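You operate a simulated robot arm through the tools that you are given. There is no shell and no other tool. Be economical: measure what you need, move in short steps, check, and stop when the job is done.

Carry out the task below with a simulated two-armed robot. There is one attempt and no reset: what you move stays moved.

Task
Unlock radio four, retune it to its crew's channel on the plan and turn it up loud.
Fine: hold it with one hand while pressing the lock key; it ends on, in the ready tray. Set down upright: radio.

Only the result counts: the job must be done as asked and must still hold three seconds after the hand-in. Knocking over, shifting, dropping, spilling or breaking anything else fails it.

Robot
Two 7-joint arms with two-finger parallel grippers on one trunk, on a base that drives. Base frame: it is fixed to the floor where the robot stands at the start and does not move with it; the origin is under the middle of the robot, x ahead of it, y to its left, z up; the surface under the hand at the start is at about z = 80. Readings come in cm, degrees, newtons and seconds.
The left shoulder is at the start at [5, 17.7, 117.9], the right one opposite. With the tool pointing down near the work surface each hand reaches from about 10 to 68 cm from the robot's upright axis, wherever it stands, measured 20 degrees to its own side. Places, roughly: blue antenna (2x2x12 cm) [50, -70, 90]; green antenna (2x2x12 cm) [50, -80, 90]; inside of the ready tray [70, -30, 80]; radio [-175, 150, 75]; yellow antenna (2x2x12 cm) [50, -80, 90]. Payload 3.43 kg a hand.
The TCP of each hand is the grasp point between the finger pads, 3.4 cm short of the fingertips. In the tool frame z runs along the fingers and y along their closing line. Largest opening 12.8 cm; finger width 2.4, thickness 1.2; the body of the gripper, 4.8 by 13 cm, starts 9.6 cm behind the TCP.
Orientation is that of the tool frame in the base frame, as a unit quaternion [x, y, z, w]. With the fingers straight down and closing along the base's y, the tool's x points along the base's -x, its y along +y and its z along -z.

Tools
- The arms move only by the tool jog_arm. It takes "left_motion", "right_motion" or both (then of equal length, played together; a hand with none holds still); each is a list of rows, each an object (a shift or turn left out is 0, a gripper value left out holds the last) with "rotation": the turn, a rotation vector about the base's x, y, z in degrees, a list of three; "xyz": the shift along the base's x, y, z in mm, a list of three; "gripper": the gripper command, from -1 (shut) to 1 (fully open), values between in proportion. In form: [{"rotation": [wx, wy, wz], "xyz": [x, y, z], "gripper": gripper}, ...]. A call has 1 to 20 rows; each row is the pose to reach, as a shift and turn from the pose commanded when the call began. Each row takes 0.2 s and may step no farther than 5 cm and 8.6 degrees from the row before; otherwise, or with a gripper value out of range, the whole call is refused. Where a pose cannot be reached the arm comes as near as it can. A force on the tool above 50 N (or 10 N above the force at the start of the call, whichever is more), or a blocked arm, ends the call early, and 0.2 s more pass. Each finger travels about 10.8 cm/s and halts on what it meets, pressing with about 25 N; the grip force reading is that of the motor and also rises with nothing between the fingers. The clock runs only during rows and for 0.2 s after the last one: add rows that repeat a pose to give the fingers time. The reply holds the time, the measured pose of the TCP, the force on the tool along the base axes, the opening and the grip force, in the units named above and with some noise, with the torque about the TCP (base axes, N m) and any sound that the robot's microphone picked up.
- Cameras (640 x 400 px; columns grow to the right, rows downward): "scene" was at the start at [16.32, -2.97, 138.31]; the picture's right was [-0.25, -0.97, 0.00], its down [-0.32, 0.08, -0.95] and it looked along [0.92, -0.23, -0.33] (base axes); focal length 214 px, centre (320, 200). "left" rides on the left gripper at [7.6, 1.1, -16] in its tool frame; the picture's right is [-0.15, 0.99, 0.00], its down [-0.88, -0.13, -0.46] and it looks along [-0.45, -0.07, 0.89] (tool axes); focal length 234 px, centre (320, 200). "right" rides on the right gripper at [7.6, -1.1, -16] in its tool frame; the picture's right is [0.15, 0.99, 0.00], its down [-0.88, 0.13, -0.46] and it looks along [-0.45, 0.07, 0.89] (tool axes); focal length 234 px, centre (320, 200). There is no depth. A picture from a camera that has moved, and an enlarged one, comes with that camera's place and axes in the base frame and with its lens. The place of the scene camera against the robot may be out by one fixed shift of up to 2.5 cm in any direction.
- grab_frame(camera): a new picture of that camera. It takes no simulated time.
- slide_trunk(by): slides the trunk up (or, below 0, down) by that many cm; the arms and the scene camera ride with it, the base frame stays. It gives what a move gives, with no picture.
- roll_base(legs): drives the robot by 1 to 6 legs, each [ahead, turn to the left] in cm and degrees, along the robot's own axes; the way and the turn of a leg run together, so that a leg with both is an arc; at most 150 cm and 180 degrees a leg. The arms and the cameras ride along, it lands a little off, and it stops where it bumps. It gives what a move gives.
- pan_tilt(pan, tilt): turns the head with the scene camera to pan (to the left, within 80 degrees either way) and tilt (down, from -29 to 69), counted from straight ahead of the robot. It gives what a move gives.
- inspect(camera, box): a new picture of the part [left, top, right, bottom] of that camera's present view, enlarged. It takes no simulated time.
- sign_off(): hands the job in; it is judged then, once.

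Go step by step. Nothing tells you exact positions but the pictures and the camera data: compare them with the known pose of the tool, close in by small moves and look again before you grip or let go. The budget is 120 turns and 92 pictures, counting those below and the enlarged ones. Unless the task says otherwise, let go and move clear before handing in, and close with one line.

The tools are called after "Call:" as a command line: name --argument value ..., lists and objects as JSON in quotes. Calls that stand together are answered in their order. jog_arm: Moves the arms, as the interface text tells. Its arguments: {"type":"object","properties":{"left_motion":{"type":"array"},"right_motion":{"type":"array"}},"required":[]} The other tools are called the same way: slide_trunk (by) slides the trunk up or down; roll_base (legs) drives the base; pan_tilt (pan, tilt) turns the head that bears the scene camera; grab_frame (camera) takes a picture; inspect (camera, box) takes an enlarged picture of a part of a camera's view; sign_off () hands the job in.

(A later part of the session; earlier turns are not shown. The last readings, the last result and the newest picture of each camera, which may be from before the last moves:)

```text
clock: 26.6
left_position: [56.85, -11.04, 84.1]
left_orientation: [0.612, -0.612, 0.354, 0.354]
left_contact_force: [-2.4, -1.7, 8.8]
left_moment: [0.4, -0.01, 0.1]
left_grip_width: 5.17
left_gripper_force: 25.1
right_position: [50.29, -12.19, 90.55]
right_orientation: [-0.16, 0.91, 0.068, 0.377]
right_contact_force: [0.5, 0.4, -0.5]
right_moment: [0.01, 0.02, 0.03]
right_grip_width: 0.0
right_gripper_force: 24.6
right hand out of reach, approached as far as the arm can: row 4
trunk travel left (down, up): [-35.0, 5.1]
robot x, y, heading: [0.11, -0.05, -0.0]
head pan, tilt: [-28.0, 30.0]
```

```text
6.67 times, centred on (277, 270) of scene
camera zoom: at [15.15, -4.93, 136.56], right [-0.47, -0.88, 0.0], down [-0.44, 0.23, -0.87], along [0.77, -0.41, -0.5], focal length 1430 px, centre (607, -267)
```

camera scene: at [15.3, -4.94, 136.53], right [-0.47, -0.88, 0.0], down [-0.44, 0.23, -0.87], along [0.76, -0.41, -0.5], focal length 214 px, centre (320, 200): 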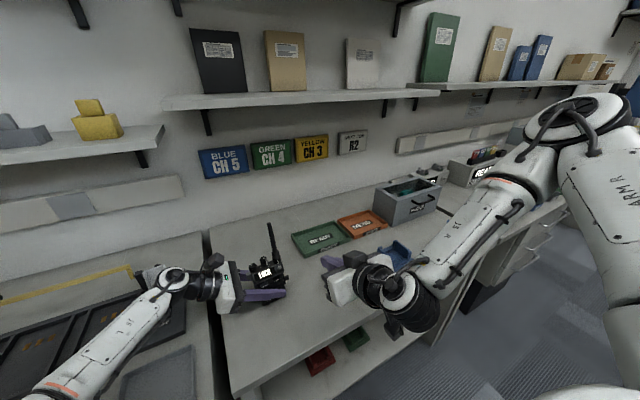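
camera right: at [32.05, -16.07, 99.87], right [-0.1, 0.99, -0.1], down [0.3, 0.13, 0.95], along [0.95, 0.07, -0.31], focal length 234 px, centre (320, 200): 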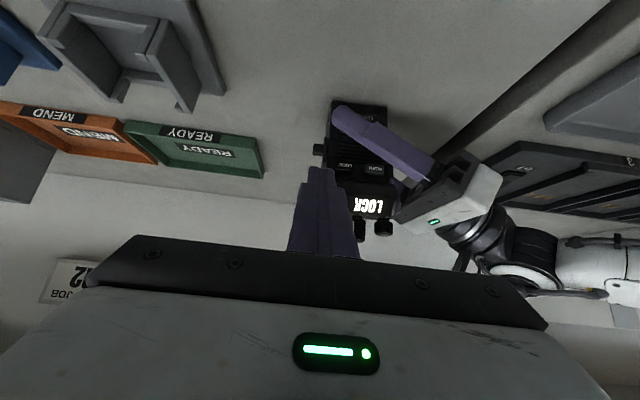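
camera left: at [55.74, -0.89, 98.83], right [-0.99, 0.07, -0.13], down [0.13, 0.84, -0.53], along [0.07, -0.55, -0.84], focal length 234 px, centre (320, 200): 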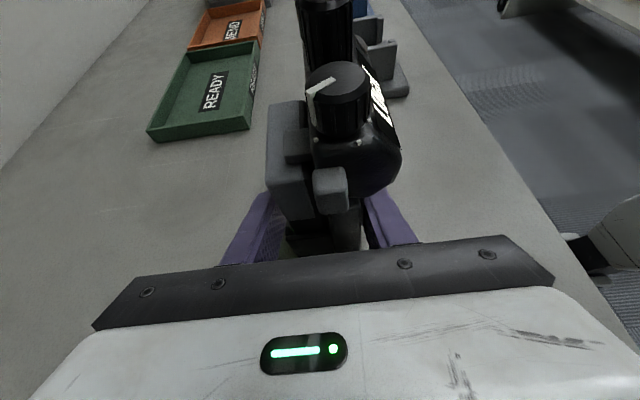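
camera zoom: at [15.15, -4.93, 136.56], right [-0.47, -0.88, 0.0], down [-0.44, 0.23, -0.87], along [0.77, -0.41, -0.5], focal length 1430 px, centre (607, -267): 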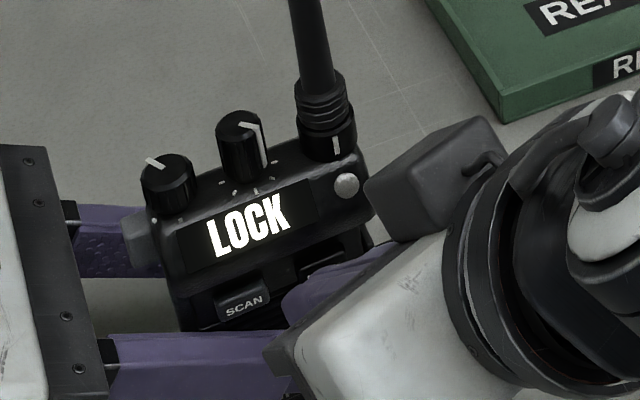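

The tip is aligned just short of the key and the right arm is at its limit. I'll instead bring the radio toward the finger with the left hand, in 2 mm steps.

Call:
jog_arm --left_motion '[{"xyz": [-2, 0, 0]}, {"xyz": [-4, 0, 0]}, {"xyz": [-5, 0, 0]}]'

Call:
inspect --camera "scene" --box '[245, 240, 309, 300]'

```text
clock: 27.4
left_position: [56.41, -10.79, 84.13]
left_orientation: [0.614, -0.611, 0.355, 0.352]
left_contact_force: [7.5, -2.6, 8.6]
left_moment: [0.51, -0.01, -0.07]
left_grip_width: 5.16
left_gripper_force: 25.1
right_position: [50.24, -12.17, 90.6]
right_orientation: [-0.161, 0.91, 0.068, 0.376]
right_contact_force: [-3.8, 1.1, 1.2]
right_moment: [0.01, 0.04, 0.06]
right_grip_width: 0.01
right_gripper_force: 25.1
trunk travel left (down, up): [-35.0, 5.1]
robot x, y, heading: [-0.3, 0.1, 0.1]
head pan, tilt: [-28.0, 30.0]
heard: click
```

```text
6.67 times, centred on (277, 270) of scene
camera zoom: at [15.22, -4.92, 136.55], right [-0.47, -0.88, 0.0], down [-0.44, 0.23, -0.87], along [0.76, -0.41, -0.5], focal length 1430 px, centre (607, -267)
```

zoom: 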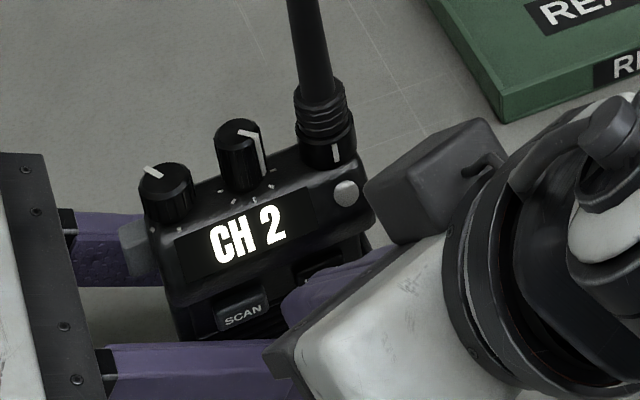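

Click heard, and the display now shows CH 2, so it's unlocked. I'll withdraw the right hand, pitch it back down and raise it.

Call:
jog_arm --right_motion '[{"xyz": [-20, 0, 0]}, {"xyz": [-45, -10, 10], "rotation": [-2, 6, 0]}, {"xyz": [-60, -40, 35], "rotation": [-4.5, 13, 0]}, {"xyz": [-70, -65, 70], "rotation": [-7, 20, 0]}, {"xyz": [-75, -90, 105], "rotation": [-10, 27, 0]}, {"xyz": [-80, -110, 140], "rotation": [-12.5, 34.5, 0]}, {"xyz": [-80, -130, 180], "rotation": [-15.4, 42.3, 0]}, {"xyz": [-80, -130, 210], "rotation": [-15.4, 42.3, 0]}]' --left_motion '[{"xyz": [5, 0, 0]}, {"xyz": [5, 0, 0]}, {"xyz": [5, 0, 0]}, {"xyz": [5, 0, 0]}, {"xyz": [5, 0, 0]}, {"xyz": [5, 0, 0]}, {"xyz": [5, 0, 0]}, {"xyz": [5, 0, 0]}]'

Call:
inspect --camera "scene" --box '[245, 240, 309, 300]'

```text
clock: 29.1
left_position: [56.83, -10.95, 84.03]
left_orientation: [0.613, -0.611, 0.354, 0.354]
left_contact_force: [-2.5, 0.7, 0.9]
left_moment: [0.24, -0.12, 0.09]
left_grip_width: 5.2
left_gripper_force: 25.0
right_position: [42.13, -25.38, 111.47]
right_orientation: [-0.174, 0.985, 0.001, 0.0]
right_contact_force: [0.1, -0.1, 0.4]
right_moment: [-0.04, 0.0, -0.03]
right_grip_width: 0.01
right_gripper_force: 24.7
trunk travel left (down, up): [-35.0, 5.1]
robot x, y, heading: [0.06, 0.2, 0.1]
head pan, tilt: [-28.0, 30.0]
```

```text
6.67 times, centred on (277, 270) of scene
camera zoom: at [15.24, -4.92, 136.54], right [-0.47, -0.88, 0.0], down [-0.44, 0.23, -0.87], along [0.76, -0.41, -0.5], focal length 1430 px, centre (607, -267)
```

zoom: 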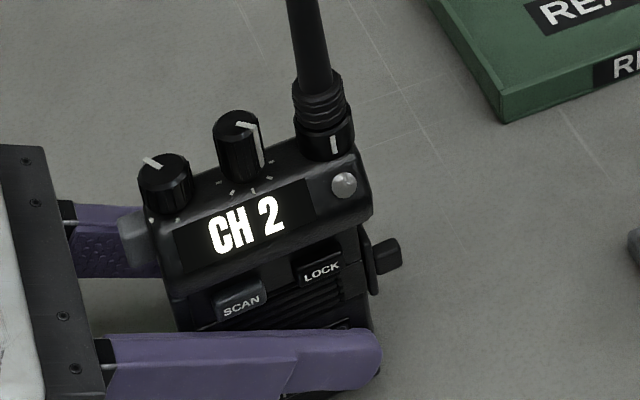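

Still CH 2 and unlocked. Next I'll yaw the right hand so its fingers close front-to-back for turning the knobs.

Call:
jog_arm --right_motion '[{"rotation": [0, 0, -8], "gripper": -0.35}, {"rotation": [0, 0, -16]}, {"rotation": [0, 0, -24]}, {"rotation": [0, 0, -32]}, {"rotation": [0, 0, -40]}, {"rotation": [0, 0, -48]}, {"rotation": [0, 0, -56]}, {"rotation": [0, 0, -64]}, {"rotation": [0, 0, -72]}, {"rotation": [0, 0, -80]}, {"rotation": [0, 0, -88]}, {"rotation": [0, 0, -88]}]'

```text
clock: 31.8
left_position: [57.12, -10.95, 84.08]
left_orientation: [0.614, -0.611, 0.353, 0.353]
left_contact_force: [0.5, 0.3, -1.6]
left_moment: [0.11, -0.1, 0.0]
left_grip_width: 5.19
left_gripper_force: 24.1
right_position: [42.5, -25.21, 111.46]
right_orientation: [0.56, 0.829, 0.001, 0.0]
right_contact_force: [0.1, -0.1, -0.6]
right_moment: [0.0, -0.03, -0.02]
right_grip_width: 4.13
right_gripper_force: 0.0
trunk travel left (down, up): [-35.0, 5.1]
robot x, y, heading: [-0.33, 0.02, -0.1]
head pan, tilt: [-28.0, 30.0]
```

Call:
jog_arm --right_motion '[{"xyz": [30, 30, 0]}, {"xyz": [60, 60, 0]}, {"xyz": [90, 90, 0]}, {"xyz": [115, 120, 0]}, {"xyz": [129, 144, 0]}, {"xyz": [129, 144, 0]}]'

Call:
grab_frame --camera "right"

```text
clock: 33.1
left_position: [56.93, -11.06, 83.97]
left_orientation: [0.613, -0.612, 0.354, 0.354]
left_contact_force: [-0.3, -0.2, -3.3]
left_moment: [0.02, -0.07, -0.01]
left_grip_width: 5.17
left_gripper_force: 25.1
right_position: [49.67, -17.35, 109.92]
right_orientation: [0.56, 0.829, 0.001, 0.001]
right_contact_force: [0.2, 0.4, 0.8]
right_moment: [-0.01, -0.02, -0.02]
right_grip_width: 4.14
right_gripper_force: 0.1
right hand out of reach, approached as far as the arm can: row 3, 4, 5, 6
trunk travel left (down, up): [-35.0, 5.1]
robot x, y, heading: [0.08, 0.22, 0.0]
head pan, tilt: [-28.0, 30.0]
```

```text
51 pictures are left
camera right: at [45.78, -10.72, 126.01], right [0.86, 0.51, 0.0], down [0.45, -0.77, 0.46], along [0.23, -0.39, -0.89], focal length 234 px, centre (320, 200)
```

right: 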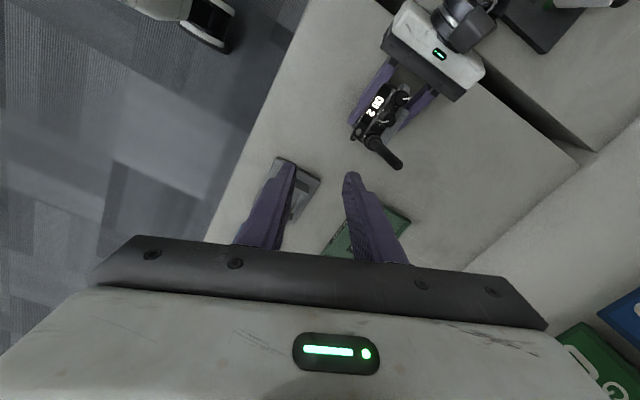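

Reach at this height is limited, so I'll move the right hand aside and use the left hand to bring the radio nearer and to the right, where the right hand can work above it.

Call:
jog_arm --right_motion '[{"xyz": [-35, -35, 5]}, {"xyz": [-70, -70, 10]}, {"xyz": [-70, -100, 15]}, {"xyz": [-70, -100, 15]}, {"xyz": [-70, -100, 15]}, {"xyz": [-70, -100, 15]}, {"xyz": [-70, -100, 15]}, {"xyz": [-70, -100, 15]}, {"xyz": [-70, -100, 15]}]' --left_motion '[{"xyz": [0, 0, 10]}, {"xyz": [0, 0, 20]}, {"xyz": [-10, -5, 20]}, {"xyz": [-30, -20, 20]}, {"xyz": [-55, -35, 20]}, {"xyz": [-80, -50, 20]}, {"xyz": [-80, -50, 10]}, {"xyz": [-80, -50, 3]}, {"xyz": [-80, -50, 0]}]'

Call:
grab_frame --camera "scene"

```text
clock: 35.1
left_position: [48.96, -15.87, 84.15]
left_orientation: [0.614, -0.611, 0.354, 0.353]
left_contact_force: [0.3, 1.5, -1.5]
left_moment: [0.11, -0.1, 0.01]
left_grip_width: 5.17
left_gripper_force: 25.6
right_position: [42.79, -27.36, 111.72]
right_orientation: [0.56, 0.828, 0.0, 0.001]
right_contact_force: [-0.7, 0.0, 0.5]
right_moment: [0.05, 0.0, 0.03]
right_grip_width: 4.13
right_gripper_force: 0.0
trunk travel left (down, up): [-35.0, 5.1]
robot x, y, heading: [-0.02, 0.31, 0.2]
head pan, tilt: [-28.0, 30.0]
```

```text
50 pictures are left
camera scene: at [15.28, -4.92, 136.54], right [-0.47, -0.88, 0.0], down [-0.44, 0.23, -0.87], along [0.76, -0.41, -0.5], focal length 214 px, centre (320, 200)
```

scene: 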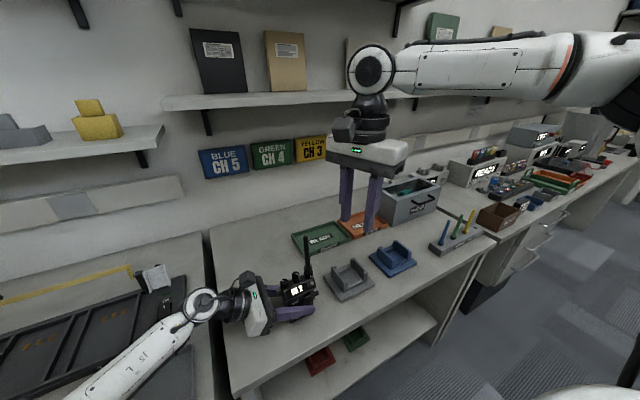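

Call:
jog_arm --right_motion '[{"xyz": [12, 30, 5]}, {"xyz": [24, 60, 8]}, {"xyz": [36, 90, 8]}, {"xyz": [46, 116, 8]}, {"xyz": [46, 116, 8]}]'

Call:
grab_frame --camera "right"

```text
clock: 36.4
left_position: [48.95, -15.91, 84.13]
left_orientation: [0.613, -0.612, 0.354, 0.353]
left_contact_force: [0.2, -0.6, 0.5]
left_moment: [0.16, -0.18, -0.04]
left_grip_width: 5.22
left_gripper_force: 24.9
right_position: [47.05, -16.44, 112.23]
right_orientation: [0.561, 0.828, 0.0, 0.001]
right_contact_force: [-0.1, -0.1, 0.7]
right_moment: [0.0, 0.0, -0.01]
right_grip_width: 4.15
right_gripper_force: 0.0
right hand out of reach, approached as far as the arm can: row 4, 5
trunk travel left (down, up): [-35.0, 5.1]
robot x, y, heading: [-0.09, -0.36, -0.0]
head pan, tilt: [-28.0, 30.0]
```

```text
49 pictures are left
camera right: at [43.27, -9.79, 128.28], right [0.86, 0.5, 0.0], down [0.45, -0.77, 0.46], along [0.23, -0.39, -0.89], focal length 234 px, centre (320, 200)
```

right: 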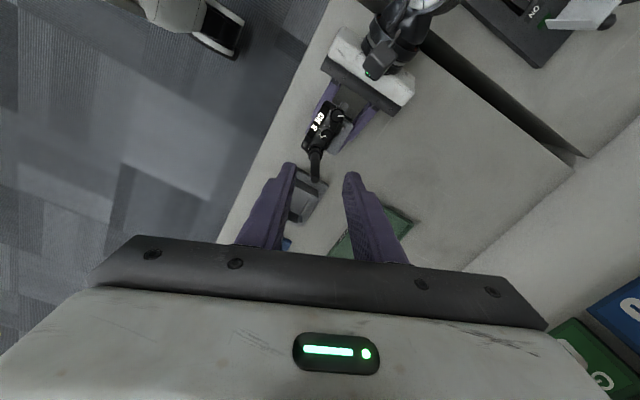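

Call:
inspect --camera "right" --box '[290, 90, 370, 190]'

Call:
inspect --camera "right" --box '[300, 98, 348, 152]'

```text
4.00 times, centred on (330, 140) of right
camera zoom: at [43.27, -9.79, 128.28], right [0.86, 0.5, 0.0], down [0.45, -0.77, 0.46], along [0.23, -0.39, -0.89], focal length 937 px, centre (280, 440)
```

zoom: 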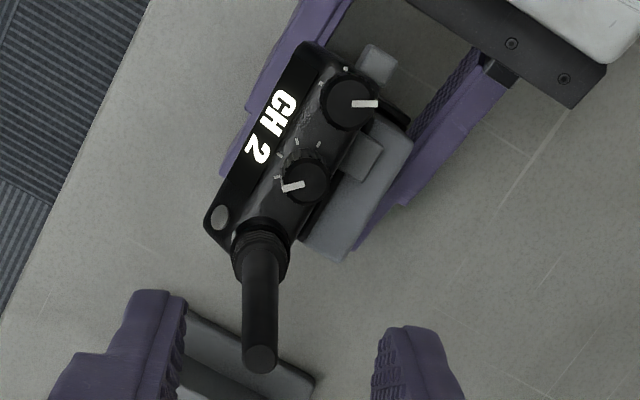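

```text
7.41 times, centred on (324, 125) of right
camera zoom: at [43.27, -9.79, 128.28], right [0.86, 0.5, 0.0], down [0.45, -0.77, 0.46], along [0.23, -0.39, -0.89], focal length 1735 px, centre (290, 756)
```

zoom: 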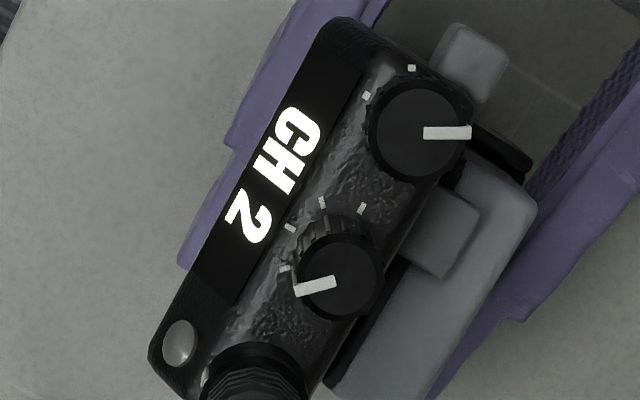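

The channel knob is at about (47.4, -15.1), with its pointer on CH 2; CH 4 is two clicks clockwise (about 45° each). I'll line up and descend partway.

Call:
jog_arm --right_motion '[{"xyz": [3, 13, -15]}, {"xyz": [3, 13, -25]}, {"xyz": [3, 13, -50]}]'

Call:
grab_frame --camera "right"

```text
clock: 37.1
left_position: [48.92, -15.91, 84.1]
left_orientation: [0.613, -0.611, 0.355, 0.354]
left_contact_force: [-0.3, 0.0, 1.8]
left_moment: [0.2, -0.16, 0.07]
left_grip_width: 5.15
left_gripper_force: 24.6
right_position: [47.31, -15.07, 107.34]
right_orientation: [0.56, 0.828, 0.001, 0.001]
right_contact_force: [-0.3, 0.5, 0.5]
right_moment: [-0.02, -0.02, -0.01]
right_grip_width: 4.17
right_gripper_force: 0.1
right hand out of reach, approached as far as the arm can: row 1
trunk travel left (down, up): [-35.0, 5.1]
robot x, y, heading: [-0.29, -0.07, -0.1]
head pan, tilt: [-28.0, 30.0]
```

```text
46 pictures are left
camera right: at [43.43, -8.44, 123.32], right [0.86, 0.51, 0.0], down [0.45, -0.77, 0.46], along [0.23, -0.39, -0.89], focal length 234 px, centre (320, 200)
```

right: 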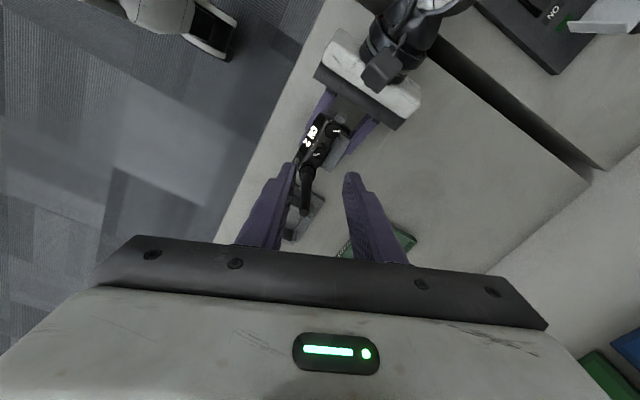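

Call:
inspect --camera "right" --box '[280, 105, 360, 215]'

```text
3.64 times, centred on (320, 160) of right
camera zoom: at [43.43, -8.44, 123.32], right [0.86, 0.51, 0.0], down [0.45, -0.77, 0.46], along [0.23, -0.39, -0.89], focal length 852 px, centre (320, 346)
```

zoom: 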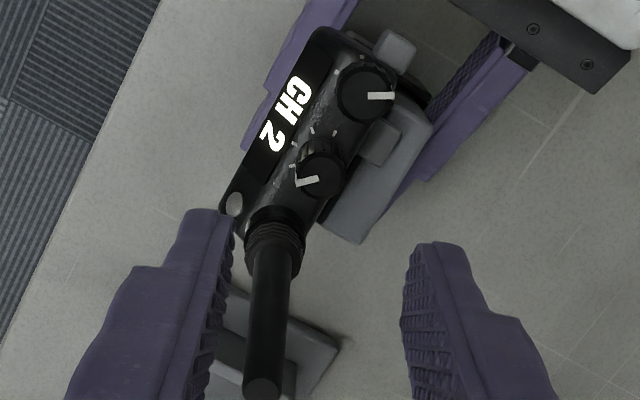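

Aligned: the knob top sits exactly on the tool axis. Descending to the knob.

Call:
jog_arm --right_motion '[{"xyz": [0, 0, -30]}, {"xyz": [0, 0, -60]}, {"xyz": [0, 0, -78]}, {"xyz": [0, 0, -86]}]'

Call:
grab_frame --camera "right"

Call:
inspect --camera "scene" --box '[255, 235, 335, 325]'

```text
clock: 38.1
left_position: [48.9, -15.95, 84.08]
left_orientation: [0.614, -0.611, 0.354, 0.353]
left_contact_force: [0.1, 0.6, 2.0]
left_moment: [0.22, -0.17, 0.03]
left_grip_width: 5.21
left_gripper_force: 25.0
right_position: [47.09, -15.39, 98.72]
right_orientation: [0.558, 0.83, 0.001, 0.001]
right_contact_force: [0.7, 1.0, 0.6]
right_moment: [-0.01, 0.0, 0.05]
right_grip_width: 4.17
right_gripper_force: 0.0
right hand out of reach, approached as far as the arm can: row 4
trunk travel left (down, up): [-35.0, 5.1]
robot x, y, heading: [0.05, -0.25, -0.2]
head pan, tilt: [-28.0, 30.0]
```

```text
44 pictures are left
camera right: at [43.25, -8.82, 114.72], right [0.86, 0.51, 0.0], down [0.45, -0.77, 0.46], along [0.23, -0.39, -0.89], focal length 234 px, centre (320, 200)
```

right: 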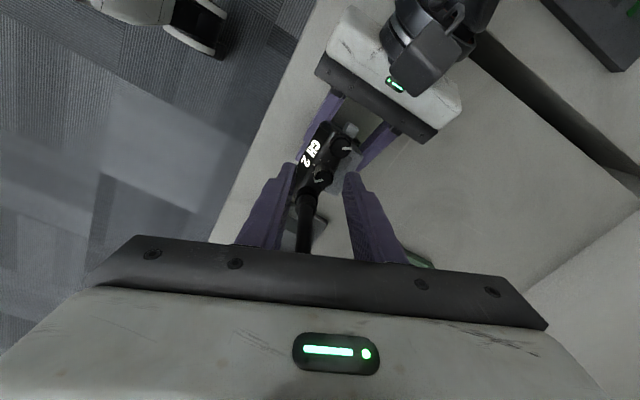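

```text
4.44 times, centred on (295, 280) of scene
camera zoom: at [15.24, -4.93, 136.55], right [-0.47, -0.88, 0.0], down [-0.44, 0.23, -0.87], along [0.76, -0.41, -0.5], focal length 953 px, centre (431, -156)
```

zoom: 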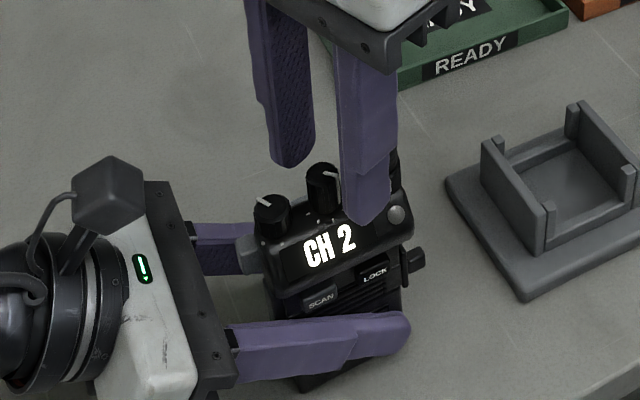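

The right arm is at its limit here. With both hands moving in step, I'll shift the radio and the straddling right hand 4 cm to the right, which keeps it clear of the cradle at y -26.5.

Call:
jog_arm --left_motion '[{"xyz": [0, 0, 4]}, {"xyz": [0, -10, 4]}, {"xyz": [0, -20, 4]}, {"xyz": [0, -30, 4]}, {"xyz": [0, -40, 4]}, {"xyz": [0, -40, 4]}, {"xyz": [0, -40, 0]}, {"xyz": [0, -40, 0]}]' --right_motion '[{"xyz": [0, 0, 0]}, {"xyz": [0, -8, 0]}, {"xyz": [0, -18, 0]}, {"xyz": [0, -28, 0]}, {"xyz": [1, -37, 0]}, {"xyz": [2, -37, 0]}, {"xyz": [2, -37, 0]}, {"xyz": [2, -37, 0]}]'

Call:
inspect --camera "right" --box '[260, 100, 380, 230]'

Call:
inspect --camera "scene" --box '[265, 225, 361, 335]'

```text
clock: 40.0
left_position: [48.97, -19.88, 84.05]
left_orientation: [0.613, -0.612, 0.353, 0.354]
left_contact_force: [0.7, 0.3, -2.3]
left_moment: [0.04, -0.09, 0.01]
left_grip_width: 5.18
left_gripper_force: 24.9
right_position: [47.35, -19.13, 98.64]
right_orientation: [0.56, 0.828, 0.0, 0.001]
right_contact_force: [-0.7, -0.7, 0.7]
right_moment: [-0.01, 0.0, 0.02]
right_grip_width: 4.16
right_gripper_force: 0.1
trunk travel left (down, up): [-35.0, 5.1]
robot x, y, heading: [0.16, -0.28, 0.2]
head pan, tilt: [-28.0, 30.0]
```

```text
3.08 times, centred on (320, 165) of right
camera zoom: at [43.48, -12.53, 114.65], right [0.86, 0.51, 0.0], down [0.45, -0.77, 0.46], along [0.23, -0.39, -0.89], focal length 720 px, centre (320, 308)
```

zoom: 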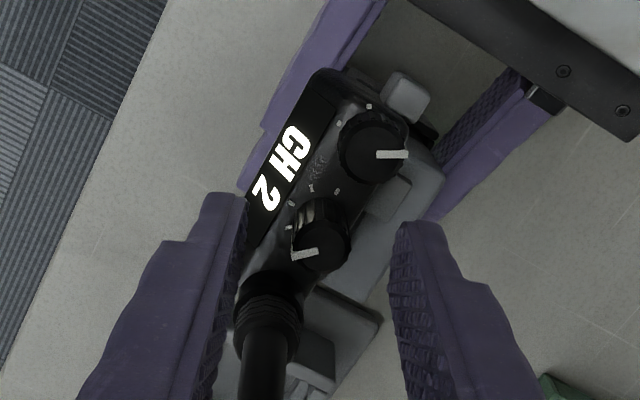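

```text
3.64 times, centred on (313, 280) of scene
camera zoom: at [15.3, -4.94, 136.54], right [-0.47, -0.88, 0.0], down [-0.44, 0.23, -0.87], along [0.76, -0.41, -0.5], focal length 780 px, centre (346, -91)
```

zoom: 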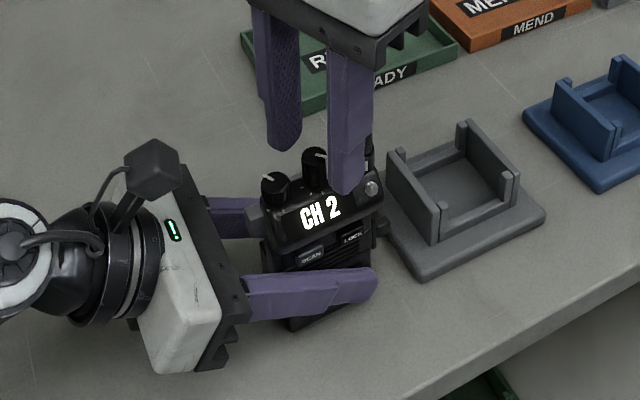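

Aligned again (predicted and observed knob match). I'll lower a little, close on the knob and check.

Call:
jog_arm --right_motion '[{"xyz": [0, 0, -4]}, {"xyz": [0, 0, -7]}, {"xyz": [0, 0, -7], "gripper": -0.6}, {"xyz": [0, 0, -7], "gripper": -1}, {"xyz": [0, 0, -7], "gripper": -1}]'

Call:
inspect --camera "scene" --box '[275, 235, 345, 305]'

```text
clock: 41.1
left_position: [48.85, -19.92, 84.09]
left_orientation: [0.613, -0.612, 0.354, 0.353]
left_contact_force: [1.8, -1.3, -2.8]
left_moment: [0.1, -0.15, -0.07]
left_grip_width: 5.19
left_gripper_force: 24.9
right_position: [47.26, -19.13, 97.83]
right_orientation: [0.559, 0.829, 0.0, 0.001]
right_contact_force: [-2.7, -0.5, 1.6]
right_moment: [-0.17, 0.36, 0.01]
right_grip_width: 1.5
right_gripper_force: 25.0
trunk travel left (down, up): [-35.0, 5.1]
robot x, y, heading: [-0.03, 0.07, -0.0]
head pan, tilt: [-28.0, 30.0]
```

```text
5.71 times, centred on (310, 270) of scene
camera zoom: at [15.26, -4.94, 136.54], right [-0.47, -0.88, 0.0], down [-0.44, 0.23, -0.87], along [0.76, -0.41, -0.5], focal length 1226 px, centre (377, -200)
```

zoom: 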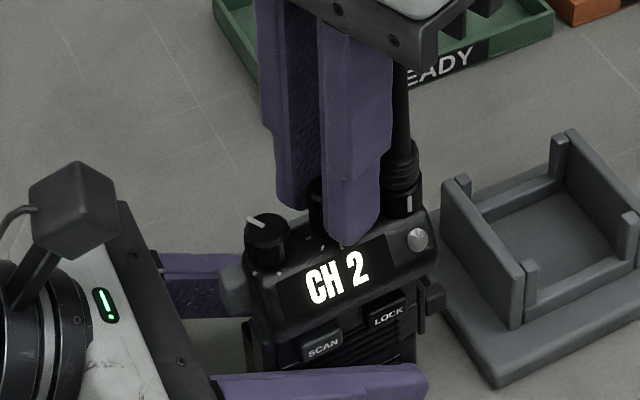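

The knob is gripped at 1.5 cm. Turning it 45° clockwise from above.

Call:
jog_arm --right_motion '[{"rotation": [0, 0, -8]}, {"rotation": [0, 0, -16]}, {"rotation": [0, 0, -24]}, {"rotation": [0, 0, -32]}, {"rotation": [0, 0, -40]}, {"rotation": [0, 0, -46]}]'

Call:
inspect --camera "scene" --box '[275, 235, 345, 305]'

```text
clock: 42.5
left_position: [48.97, -19.89, 83.96]
left_orientation: [0.614, -0.611, 0.353, 0.353]
left_contact_force: [4.9, 3.8, -0.6]
left_moment: [-0.7, 0.63, -0.19]
left_grip_width: 5.19
left_gripper_force: 25.5
right_position: [47.37, -19.11, 98.04]
right_orientation: [0.839, 0.543, 0.0, 0.001]
right_contact_force: [-4.2, -5.3, 0.6]
right_moment: [0.13, -0.33, 0.0]
right_grip_width: 1.49
right_gripper_force: 24.4
trunk travel left (down, up): [-35.0, 5.1]
robot x, y, heading: [0.2, 0.1, 0.1]
head pan, tilt: [-28.0, 30.0]
```

```text
5.71 times, centred on (310, 270) of scene
camera zoom: at [15.27, -4.94, 136.54], right [-0.47, -0.88, 0.0], down [-0.44, 0.23, -0.87], along [0.76, -0.41, -0.5], focal length 1226 px, centre (377, -200)
```

zoom: 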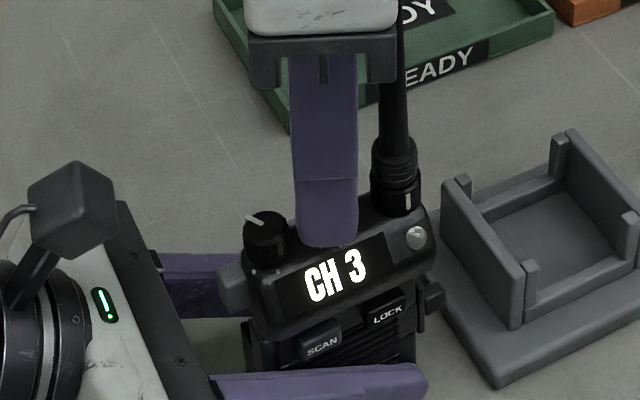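

CH 3. I'll open slightly, turn back, regrip and turn one more step.

Call:
jog_arm --right_motion '[{"gripper": -0.55}, {"gripper": -0.55}, {"rotation": [0, 0, 8]}, {"rotation": [0, 0, 16]}, {"rotation": [0, 0, 24]}, {"rotation": [0, 0, 32]}, {"rotation": [0, 0, 40]}, {"rotation": [0, 0, 46]}, {"rotation": [0, 0, 46]}]'

Call:
inspect --camera "right" --box '[260, 100, 380, 230]'

```text
clock: 44.5
left_position: [48.82, -19.77, 84.09]
left_orientation: [0.613, -0.612, 0.353, 0.354]
left_contact_force: [-1.2, -0.9, 0.2]
left_moment: [0.09, -0.12, 0.0]
left_grip_width: 5.2
left_gripper_force: 24.7
right_position: [47.41, -19.19, 97.88]
right_orientation: [0.558, 0.83, 0.0, 0.001]
right_contact_force: [0.5, -0.4, -0.1]
right_moment: [0.01, -0.01, 0.0]
right_grip_width: 2.89
right_gripper_force: 0.1
trunk travel left (down, up): [-35.0, 5.1]
robot x, y, heading: [0.07, -0.17, 0.1]
head pan, tilt: [-28.0, 30.0]
```

```text
3.08 times, centred on (320, 165) of right
camera zoom: at [43.5, -12.48, 113.89], right [0.86, 0.51, 0.0], down [0.45, -0.77, 0.46], along [0.23, -0.39, -0.89], focal length 720 px, centre (320, 308)
```

zoom: 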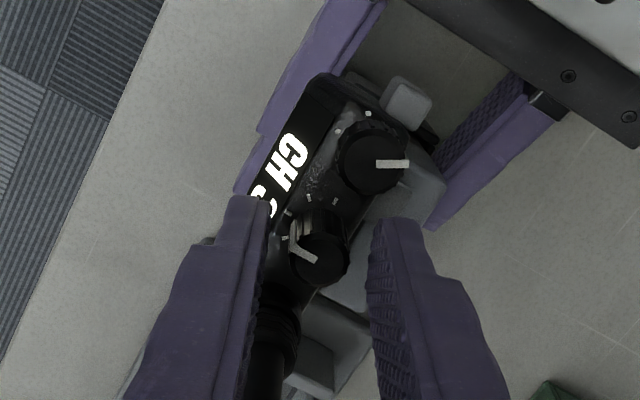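

Call:
jog_arm --right_motion '[{"gripper": -1}, {"gripper": -1}, {"gripper": -1}, {"rotation": [0, 0, -8]}, {"rotation": [0, 0, -16]}, {"rotation": [0, 0, -24]}, {"rotation": [0, 0, -32]}, {"rotation": [0, 0, -40]}, {"rotation": [0, 0, -46]}, {"rotation": [0, 0, -46]}]'

Call:
inspect --camera "scene" --box '[275, 235, 345, 305]'

```text
clock: 46.8
left_position: [48.78, -19.81, 83.98]
left_orientation: [0.613, -0.612, 0.353, 0.354]
left_contact_force: [-0.8, 1.0, 1.0]
left_moment: [0.05, -0.01, 0.0]
left_grip_width: 5.17
left_gripper_force: 24.6
right_position: [47.33, -19.2, 97.98]
right_orientation: [0.84, 0.543, 0.0, 0.0]
right_contact_force: [1.9, 0.0, -0.8]
right_moment: [0.02, -0.39, -0.01]
right_grip_width: 1.49
right_gripper_force: 25.3
trunk travel left (down, up): [-35.0, 5.1]
robot x, y, heading: [-0.12, -0.03, -0.3]
head pan, tilt: [-28.0, 30.0]
```

```text
5.71 times, centred on (310, 270) of scene
camera zoom: at [15.28, -4.92, 136.54], right [-0.47, -0.88, 0.0], down [-0.44, 0.23, -0.87], along [0.76, -0.41, -0.5], focal length 1226 px, centre (377, -200)
```

zoom: 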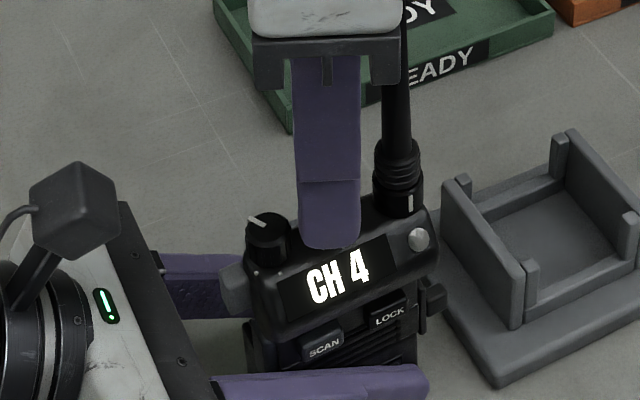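

CH 4 is set. I'll open, square the fingers, and slide 3 cm left to the volume knob.

Call:
jog_arm --right_motion '[{"gripper": -0.45}, {"gripper": -0.45}, {"rotation": [0, 0, 8]}, {"rotation": [0, 0, 16]}, {"rotation": [0, 0, 24]}, {"rotation": [0, 0, 24], "xyz": [0, 0, 10]}, {"rotation": [0, 0, 24], "xyz": [0, 15, 10]}, {"rotation": [0, 0, 24], "xyz": [0, 29, 10]}, {"rotation": [0, 0, 24], "xyz": [0, 29, 10]}]'

Call:
grab_frame --camera "right"

Call:
inspect --camera "right" --box '[260, 100, 380, 230]'

```text
clock: 48.8
left_position: [48.78, -19.82, 83.98]
left_orientation: [0.613, -0.612, 0.353, 0.353]
left_contact_force: [-0.8, -0.9, 0.3]
left_moment: [0.14, -0.11, 0.01]
left_grip_width: 5.17
left_gripper_force: 25.1
right_position: [47.35, -16.12, 98.91]
right_orientation: [0.708, 0.706, 0.001, 0.0]
right_contact_force: [0.0, 0.4, -0.1]
right_moment: [0.03, 0.0, 0.0]
right_grip_width: 3.54
right_gripper_force: 0.0
trunk travel left (down, up): [-35.0, 5.1]
robot x, y, heading: [0.07, 0.01, -0.3]
head pan, tilt: [-28.0, 30.0]
```

```text
36 pictures are left
camera right: at [46.26, -8.56, 114.91], right [0.99, 0.15, 0.0], down [0.13, -0.88, 0.46], along [0.07, -0.45, -0.89], focal length 234 px, centre (320, 200)
```

right: 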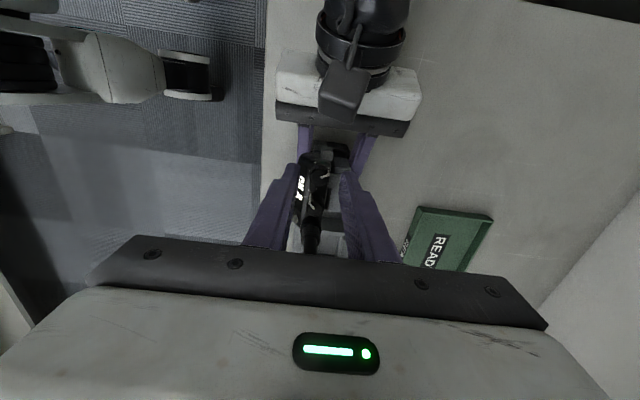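

```text
3.08 times, centred on (320, 165) of right
camera zoom: at [46.26, -8.56, 114.91], right [0.99, 0.15, 0.0], down [0.13, -0.88, 0.46], along [0.07, -0.45, -0.89], focal length 720 px, centre (320, 308)
```

zoom: 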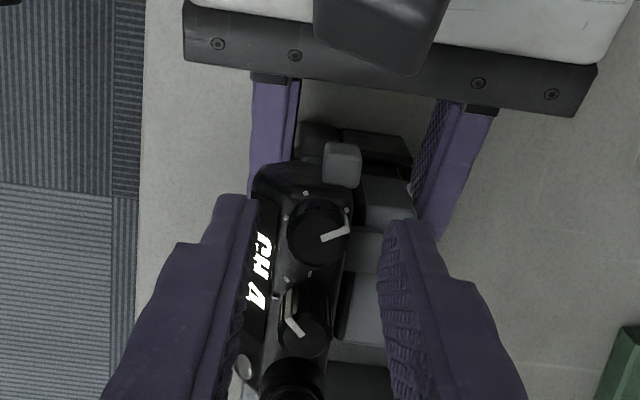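

Over the volume knob. I'll pre-rotate, lower and grip.

Call:
jog_arm --right_motion '[{"rotation": [0, 0, 8]}, {"rotation": [0, 0, 16]}, {"rotation": [0, 0, 24]}, {"rotation": [0, 0, 24], "xyz": [0, 0, -6]}, {"rotation": [0, 0, 24], "xyz": [0, 0, -12]}, {"rotation": [0, 0, 24], "xyz": [0, 0, -12], "gripper": -1}, {"rotation": [0, 0, 24], "xyz": [0, 0, -12], "gripper": -1}, {"rotation": [0, 0, 24], "xyz": [0, 0, -12], "gripper": -1}]'

Call:
inspect --camera "scene" --box '[275, 235, 345, 305]'

```text
clock: 50.5
left_position: [48.96, -19.91, 84.02]
left_orientation: [0.615, -0.61, 0.355, 0.352]
left_contact_force: [4.7, -1.1, -1.6]
left_moment: [0.04, 0.23, -0.16]
left_grip_width: 5.18
left_gripper_force: 25.4
right_position: [47.22, -16.25, 97.75]
right_orientation: [0.545, 0.838, 0.0, -0.001]
right_contact_force: [-5.1, -0.4, 2.0]
right_moment: [-0.07, 0.24, -0.02]
right_grip_width: 1.69
right_gripper_force: 25.0
trunk travel left (down, up): [-35.0, 5.1]
robot x, y, heading: [0.02, -0.16, 0.3]
head pan, tilt: [-28.0, 30.0]
```

```text
5.71 times, centred on (310, 270) of scene
camera zoom: at [15.26, -4.94, 136.54], right [-0.47, -0.88, 0.0], down [-0.44, 0.23, -0.87], along [0.76, -0.41, -0.5], focal length 1226 px, centre (377, -200)
```

zoom: 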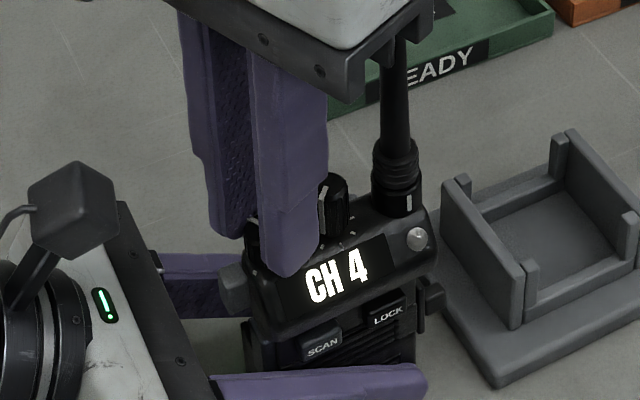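

Call:
jog_arm --right_motion '[{"rotation": [0, 0, -8]}, {"rotation": [0, 0, -16]}, {"rotation": [0, 0, -24]}, {"rotation": [0, 0, -32]}, {"rotation": [0, 0, -40]}, {"rotation": [0, 0, -48]}, {"rotation": [0, 0, -56]}, {"rotation": [0, 0, -56]}]'

Call:
inspect --camera "scene" --box '[275, 235, 345, 305]'

```text
clock: 52.4
left_position: [48.89, -20.07, 84.5]
left_orientation: [0.612, -0.611, 0.356, 0.355]
left_contact_force: [11.9, -15.7, -1.1]
left_moment: [0.31, 0.63, 0.03]
left_grip_width: 5.33
left_gripper_force: 24.6
right_position: [47.94, -18.5, 98.33]
right_orientation: [0.874, 0.485, 0.002, -0.003]
right_contact_force: [-10.9, 15.5, 13.7]
right_moment: [1.14, 0.28, -0.03]
right_grip_width: 1.76
right_gripper_force: 24.5
right hand out of reach, approached as far as the arm can: row 7, 8
trunk travel left (down, up): [-35.0, 5.1]
robot x, y, heading: [-0.18, 0.27, -0.0]
head pan, tilt: [-28.0, 30.0]
```

```text
5.71 times, centred on (310, 270) of scene
camera zoom: at [15.17, -4.87, 136.57], right [-0.47, -0.88, 0.0], down [-0.44, 0.23, -0.87], along [0.77, -0.41, -0.5], focal length 1226 px, centre (377, -200)
```

zoom: 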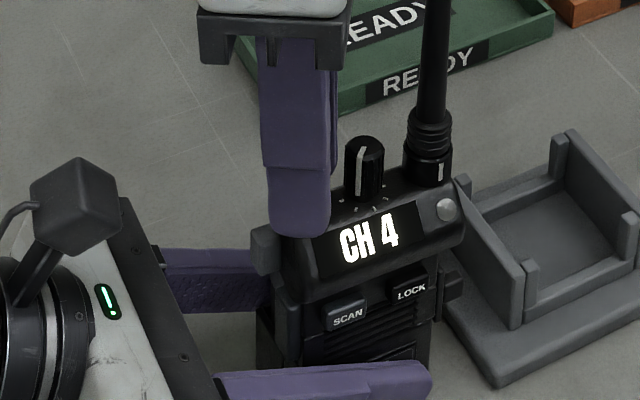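

The arm hit a limit at the end of the turn and dragged the radio sideways in the left grip. I'll reverse that drag to restore the radio, then look.

Call:
jog_arm --right_motion '[{"rotation": [0, 0, 5], "xyz": [-1, 5, -1]}, {"rotation": [0, 0, 10], "xyz": [-3, 11, -2]}, {"rotation": [0, 0, 14], "xyz": [-5, 17, -4]}, {"rotation": [0, 0, 14], "xyz": [-7, 22, -5]}, {"rotation": [0, 0, 14], "xyz": [-7, 22, -5]}]'

Call:
inspect --camera "scene" --box '[265, 225, 361, 335]'

Call:
grab_frame --camera "left"

```text
clock: 53.5
left_position: [49.08, -19.77, 84.03]
left_orientation: [0.614, -0.611, 0.354, 0.352]
left_contact_force: [7.2, 12.6, 1.8]
left_moment: [-0.63, 0.63, -0.4]
left_grip_width: 5.19
left_gripper_force: 24.6
right_position: [47.62, -16.61, 97.45]
right_orientation: [0.81, 0.587, -0.004, 0.002]
right_contact_force: [-6.9, -11.4, -5.9]
right_moment: [-0.8, 0.33, 0.0]
right_grip_width: 1.71
right_gripper_force: 24.8
trunk travel left (down, up): [-35.0, 5.1]
robot x, y, heading: [0.07, -0.23, -0.0]
head pan, tilt: [-28.0, 30.0]
```

```text
3.64 times, centred on (313, 280) of scene
camera zoom: at [15.29, -4.91, 136.52], right [-0.47, -0.88, 0.0], down [-0.44, 0.23, -0.87], along [0.76, -0.41, -0.5], focal length 780 px, centre (346, -91)
```

zoom: 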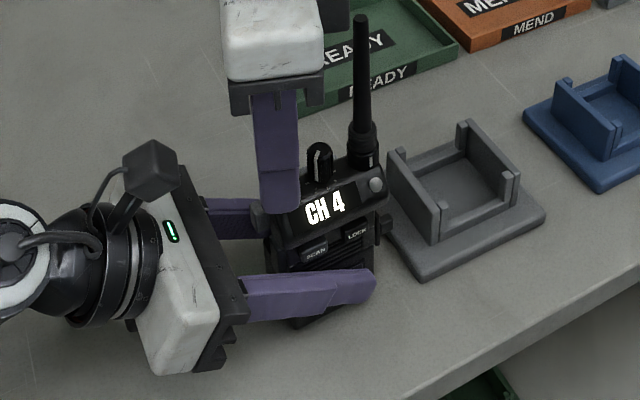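

```text
31 pictures are left
camera left: at [47.76, -9.71, 98.5], right [-0.99, 0.07, -0.13], down [0.13, 0.84, -0.53], along [0.07, -0.54, -0.84], focal length 234 px, centre (320, 200)
```

left: 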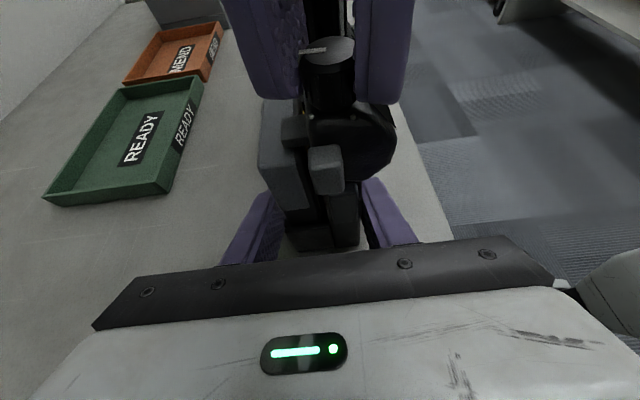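

The radio is back upright and the cradle untouched. I'll open, raise, rotate the hand back for a longer stroke and check centring.

Call:
jog_arm --right_motion '[{"gripper": -0.45}, {"gripper": -0.45}, {"xyz": [0, 0, 10]}, {"xyz": [0, 0, 22]}, {"rotation": [0, 0, 8], "xyz": [0, 0, 22]}, {"rotation": [0, 0, 16], "xyz": [0, 0, 22]}, {"rotation": [0, 0, 24], "xyz": [0, 0, 22]}, {"rotation": [0, 0, 32], "xyz": [0, 0, 22]}, {"rotation": [0, 0, 40], "xyz": [0, 0, 22]}, {"rotation": [0, 0, 48], "xyz": [0, 0, 22]}, {"rotation": [0, 0, 56], "xyz": [0, 0, 22]}, {"rotation": [0, 0, 62], "xyz": [0, 0, 22]}, {"rotation": [0, 0, 62], "xyz": [0, 0, 22]}]'

Call:
inspect --camera "right" --box '[260, 90, 380, 220]'

```text
clock: 56.4
left_position: [48.9, -19.9, 83.9]
left_orientation: [0.614, -0.611, 0.354, 0.353]
left_contact_force: [0.3, -0.6, -3.9]
left_moment: [-0.01, -0.05, -0.01]
left_grip_width: 5.2
left_gripper_force: 24.4
right_position: [47.63, -16.52, 99.83]
right_orientation: [0.391, 0.921, 0.001, 0.0]
right_contact_force: [0.6, -0.9, 0.5]
right_moment: [0.01, -0.03, -0.02]
right_grip_width: 3.52
right_gripper_force: 0.1
trunk travel left (down, up): [-35.0, 5.1]
robot x, y, heading: [-0.01, -0.01, 0.1]
head pan, tilt: [-28.0, 30.0]
```

```text
3.08 times, centred on (320, 155) of right
camera zoom: at [41.65, -11.81, 115.8], right [0.61, 0.79, 0.0], down [0.71, -0.54, 0.46], along [0.36, -0.28, -0.89], focal length 720 px, centre (320, 338)
```

zoom: 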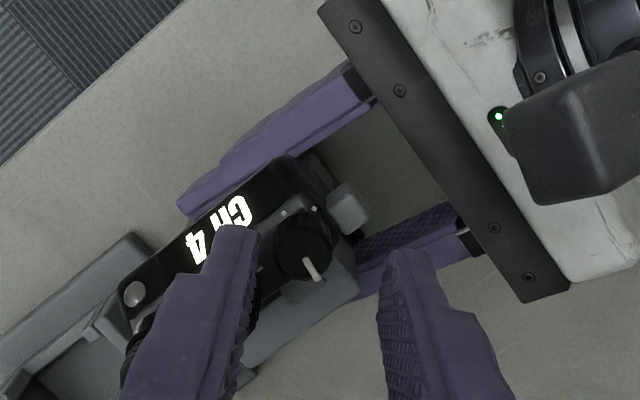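

Call:
jog_arm --right_motion '[{"xyz": [-4.8, -2.7, 0]}, {"xyz": [-4.8, -2.7, -11]}, {"xyz": [-4.8, -2.7, -21]}, {"xyz": [-4.8, -2.7, -21], "gripper": -1}, {"xyz": [-4.8, -2.7, -21], "gripper": -1}, {"xyz": [-4.8, -2.7, -21], "gripper": -1}]'

Call:
inspect --camera "scene" --box '[265, 225, 361, 335]'

```text
clock: 57.8
left_position: [48.86, -20.01, 84.01]
left_orientation: [0.613, -0.612, 0.353, 0.354]
left_contact_force: [-2.9, -3.6, -4.5]
left_moment: [0.57, -0.25, 0.12]
left_grip_width: 5.18
left_gripper_force: 25.7
right_position: [47.0, -16.73, 97.85]
right_orientation: [0.391, 0.92, 0.001, 0.0]
right_contact_force: [2.7, 3.8, 0.1]
right_moment: [-0.01, -0.1, 0.04]
right_grip_width: 1.71
right_gripper_force: 25.0
trunk travel left (down, up): [-35.0, 5.1]
robot x, y, heading: [-0.1, -0.24, 0.3]
head pan, tilt: [-28.0, 30.0]
```

```text
3.64 times, centred on (313, 280) of scene
camera zoom: at [15.3, -4.94, 136.53], right [-0.47, -0.88, 0.0], down [-0.44, 0.23, -0.87], along [0.76, -0.41, -0.5], focal length 780 px, centre (346, -91)
```

zoom: 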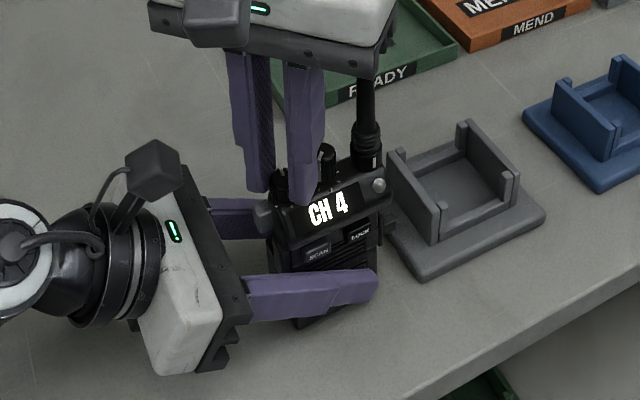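

Call:
jog_arm --right_motion '[{"rotation": [0, 0, -8]}, {"rotation": [0, 0, -16]}, {"rotation": [0, 0, -24]}, {"rotation": [0, 0, -32]}, {"rotation": [0, 0, -40]}, {"rotation": [0, 0, -48]}, {"rotation": [0, 0, -56]}, {"rotation": [0, 0, -60]}]'

Call:
inspect --camera "scene" --box '[265, 225, 361, 335]'

```text
clock: 59.5
left_position: [48.76, -19.9, 83.95]
left_orientation: [0.613, -0.611, 0.354, 0.353]
left_contact_force: [-12.9, -0.7, -5.3]
left_moment: [-0.07, -1.21, 0.27]
left_grip_width: 5.2
left_gripper_force: 25.4
right_position: [47.2, -16.9, 97.65]
right_orientation: [0.8, 0.6, 0.001, 0.0]
right_contact_force: [13.2, 0.2, 2.6]
right_moment: [0.15, -0.61, 0.12]
right_grip_width: 1.66
right_gripper_force: 24.3
trunk travel left (down, up): [-35.0, 5.1]
robot x, y, heading: [-0.32, 0.21, -0.0]
head pan, tilt: [-28.0, 30.0]
```

```text
3.64 times, centred on (313, 280) of scene
camera zoom: at [15.3, -4.94, 136.53], right [-0.47, -0.88, 0.0], down [-0.44, 0.23, -0.87], along [0.76, -0.41, -0.5], focal length 780 px, centre (346, -91)
```

zoom: 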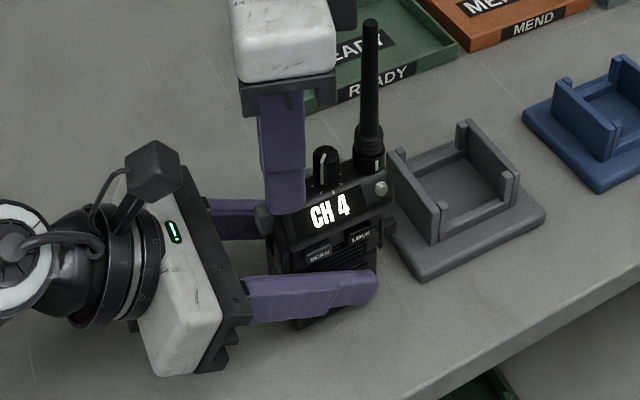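

Call:
jog_arm --right_motion '[{"gripper": -0.45}, {"gripper": -0.45}, {"xyz": [0, 0, 10]}, {"xyz": [0, 0, 22]}, {"rotation": [0, 0, 8], "xyz": [0, 0, 22]}, {"rotation": [0, 0, 16], "xyz": [0, 0, 22]}, {"rotation": [0, 0, 24], "xyz": [0, 0, 22]}, {"rotation": [0, 0, 32], "xyz": [0, 0, 22]}, {"rotation": [0, 0, 40], "xyz": [0, 0, 22]}, {"rotation": [0, 0, 48], "xyz": [0, 0, 22]}, {"rotation": [0, 0, 56], "xyz": [0, 0, 22]}, {"rotation": [0, 0, 60], "xyz": [0, 0, 22]}, {"rotation": [0, 0, 60], "xyz": [0, 0, 22]}]'

Call:
inspect --camera "right" --box '[260, 90, 380, 220]'

```text
clock: 62.4
left_position: [48.86, -19.84, 83.99]
left_orientation: [0.614, -0.611, 0.354, 0.353]
left_contact_force: [0.6, 0.5, -4.4]
left_moment: [0.04, 0.01, -0.01]
left_grip_width: 5.19
left_gripper_force: 24.7
right_position: [47.25, -16.77, 99.84]
right_orientation: [0.391, 0.92, 0.0, 0.0]
right_contact_force: [-0.5, 0.6, 0.0]
right_moment: [0.03, -0.01, 0.02]
right_grip_width: 3.51
right_gripper_force: 0.2
trunk travel left (down, up): [-35.0, 5.1]
robot x, y, heading: [0.09, 0.02, -0.3]
head pan, tilt: [-28.0, 30.0]
```

```text
3.08 times, centred on (320, 155) of right
camera zoom: at [41.15, -12.09, 115.82], right [0.61, 0.79, 0.0], down [0.71, -0.54, 0.46], along [0.36, -0.28, -0.89], focal length 720 px, centre (320, 338)
```

zoom: 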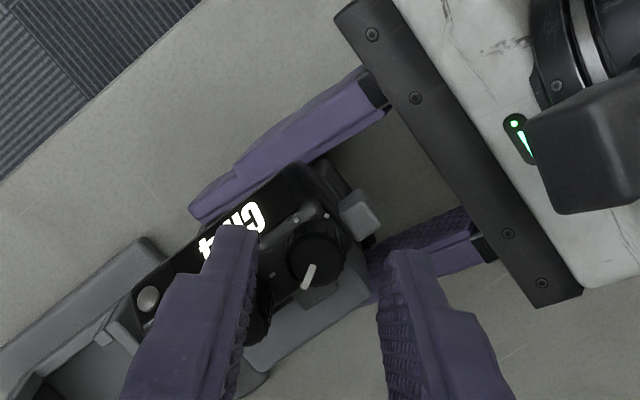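

Call:
inspect --camera "right" --box '[300, 120, 340, 150]'

```text
13.33 times, centred on (320, 135) of right
camera zoom: at [41.15, -12.09, 115.82], right [0.61, 0.79, 0.0], down [0.71, -0.54, 0.46], along [0.36, -0.28, -0.89], focal length 3122 px, centre (320, 1067)
```

zoom: 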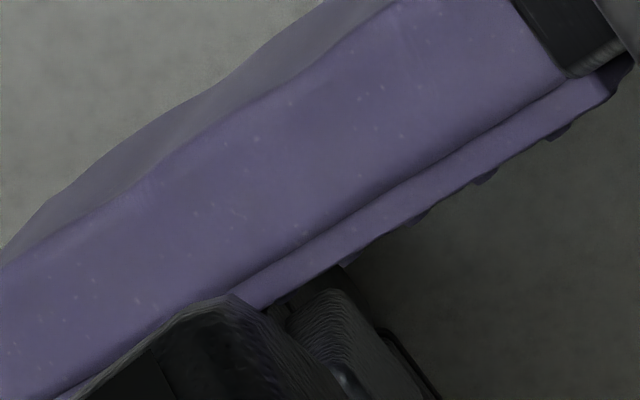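

Call:
inspect --camera "right" --box '[298, 155, 338, 185]'

```text
13.33 times, centred on (318, 170) of right
camera zoom: at [41.15, -12.09, 115.82], right [0.61, 0.79, 0.0], down [0.71, -0.54, 0.46], along [0.36, -0.28, -0.89], focal length 3122 px, centre (347, 600)
```

zoom: 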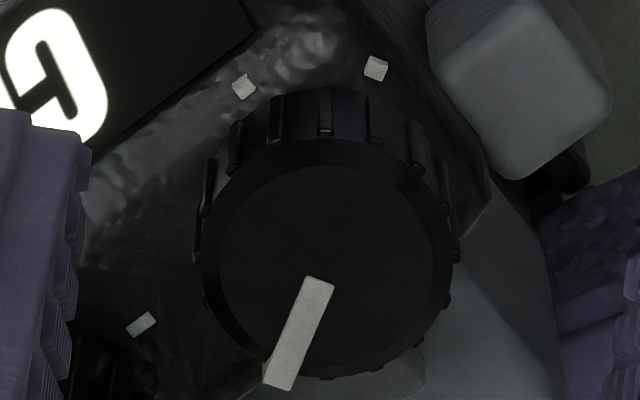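

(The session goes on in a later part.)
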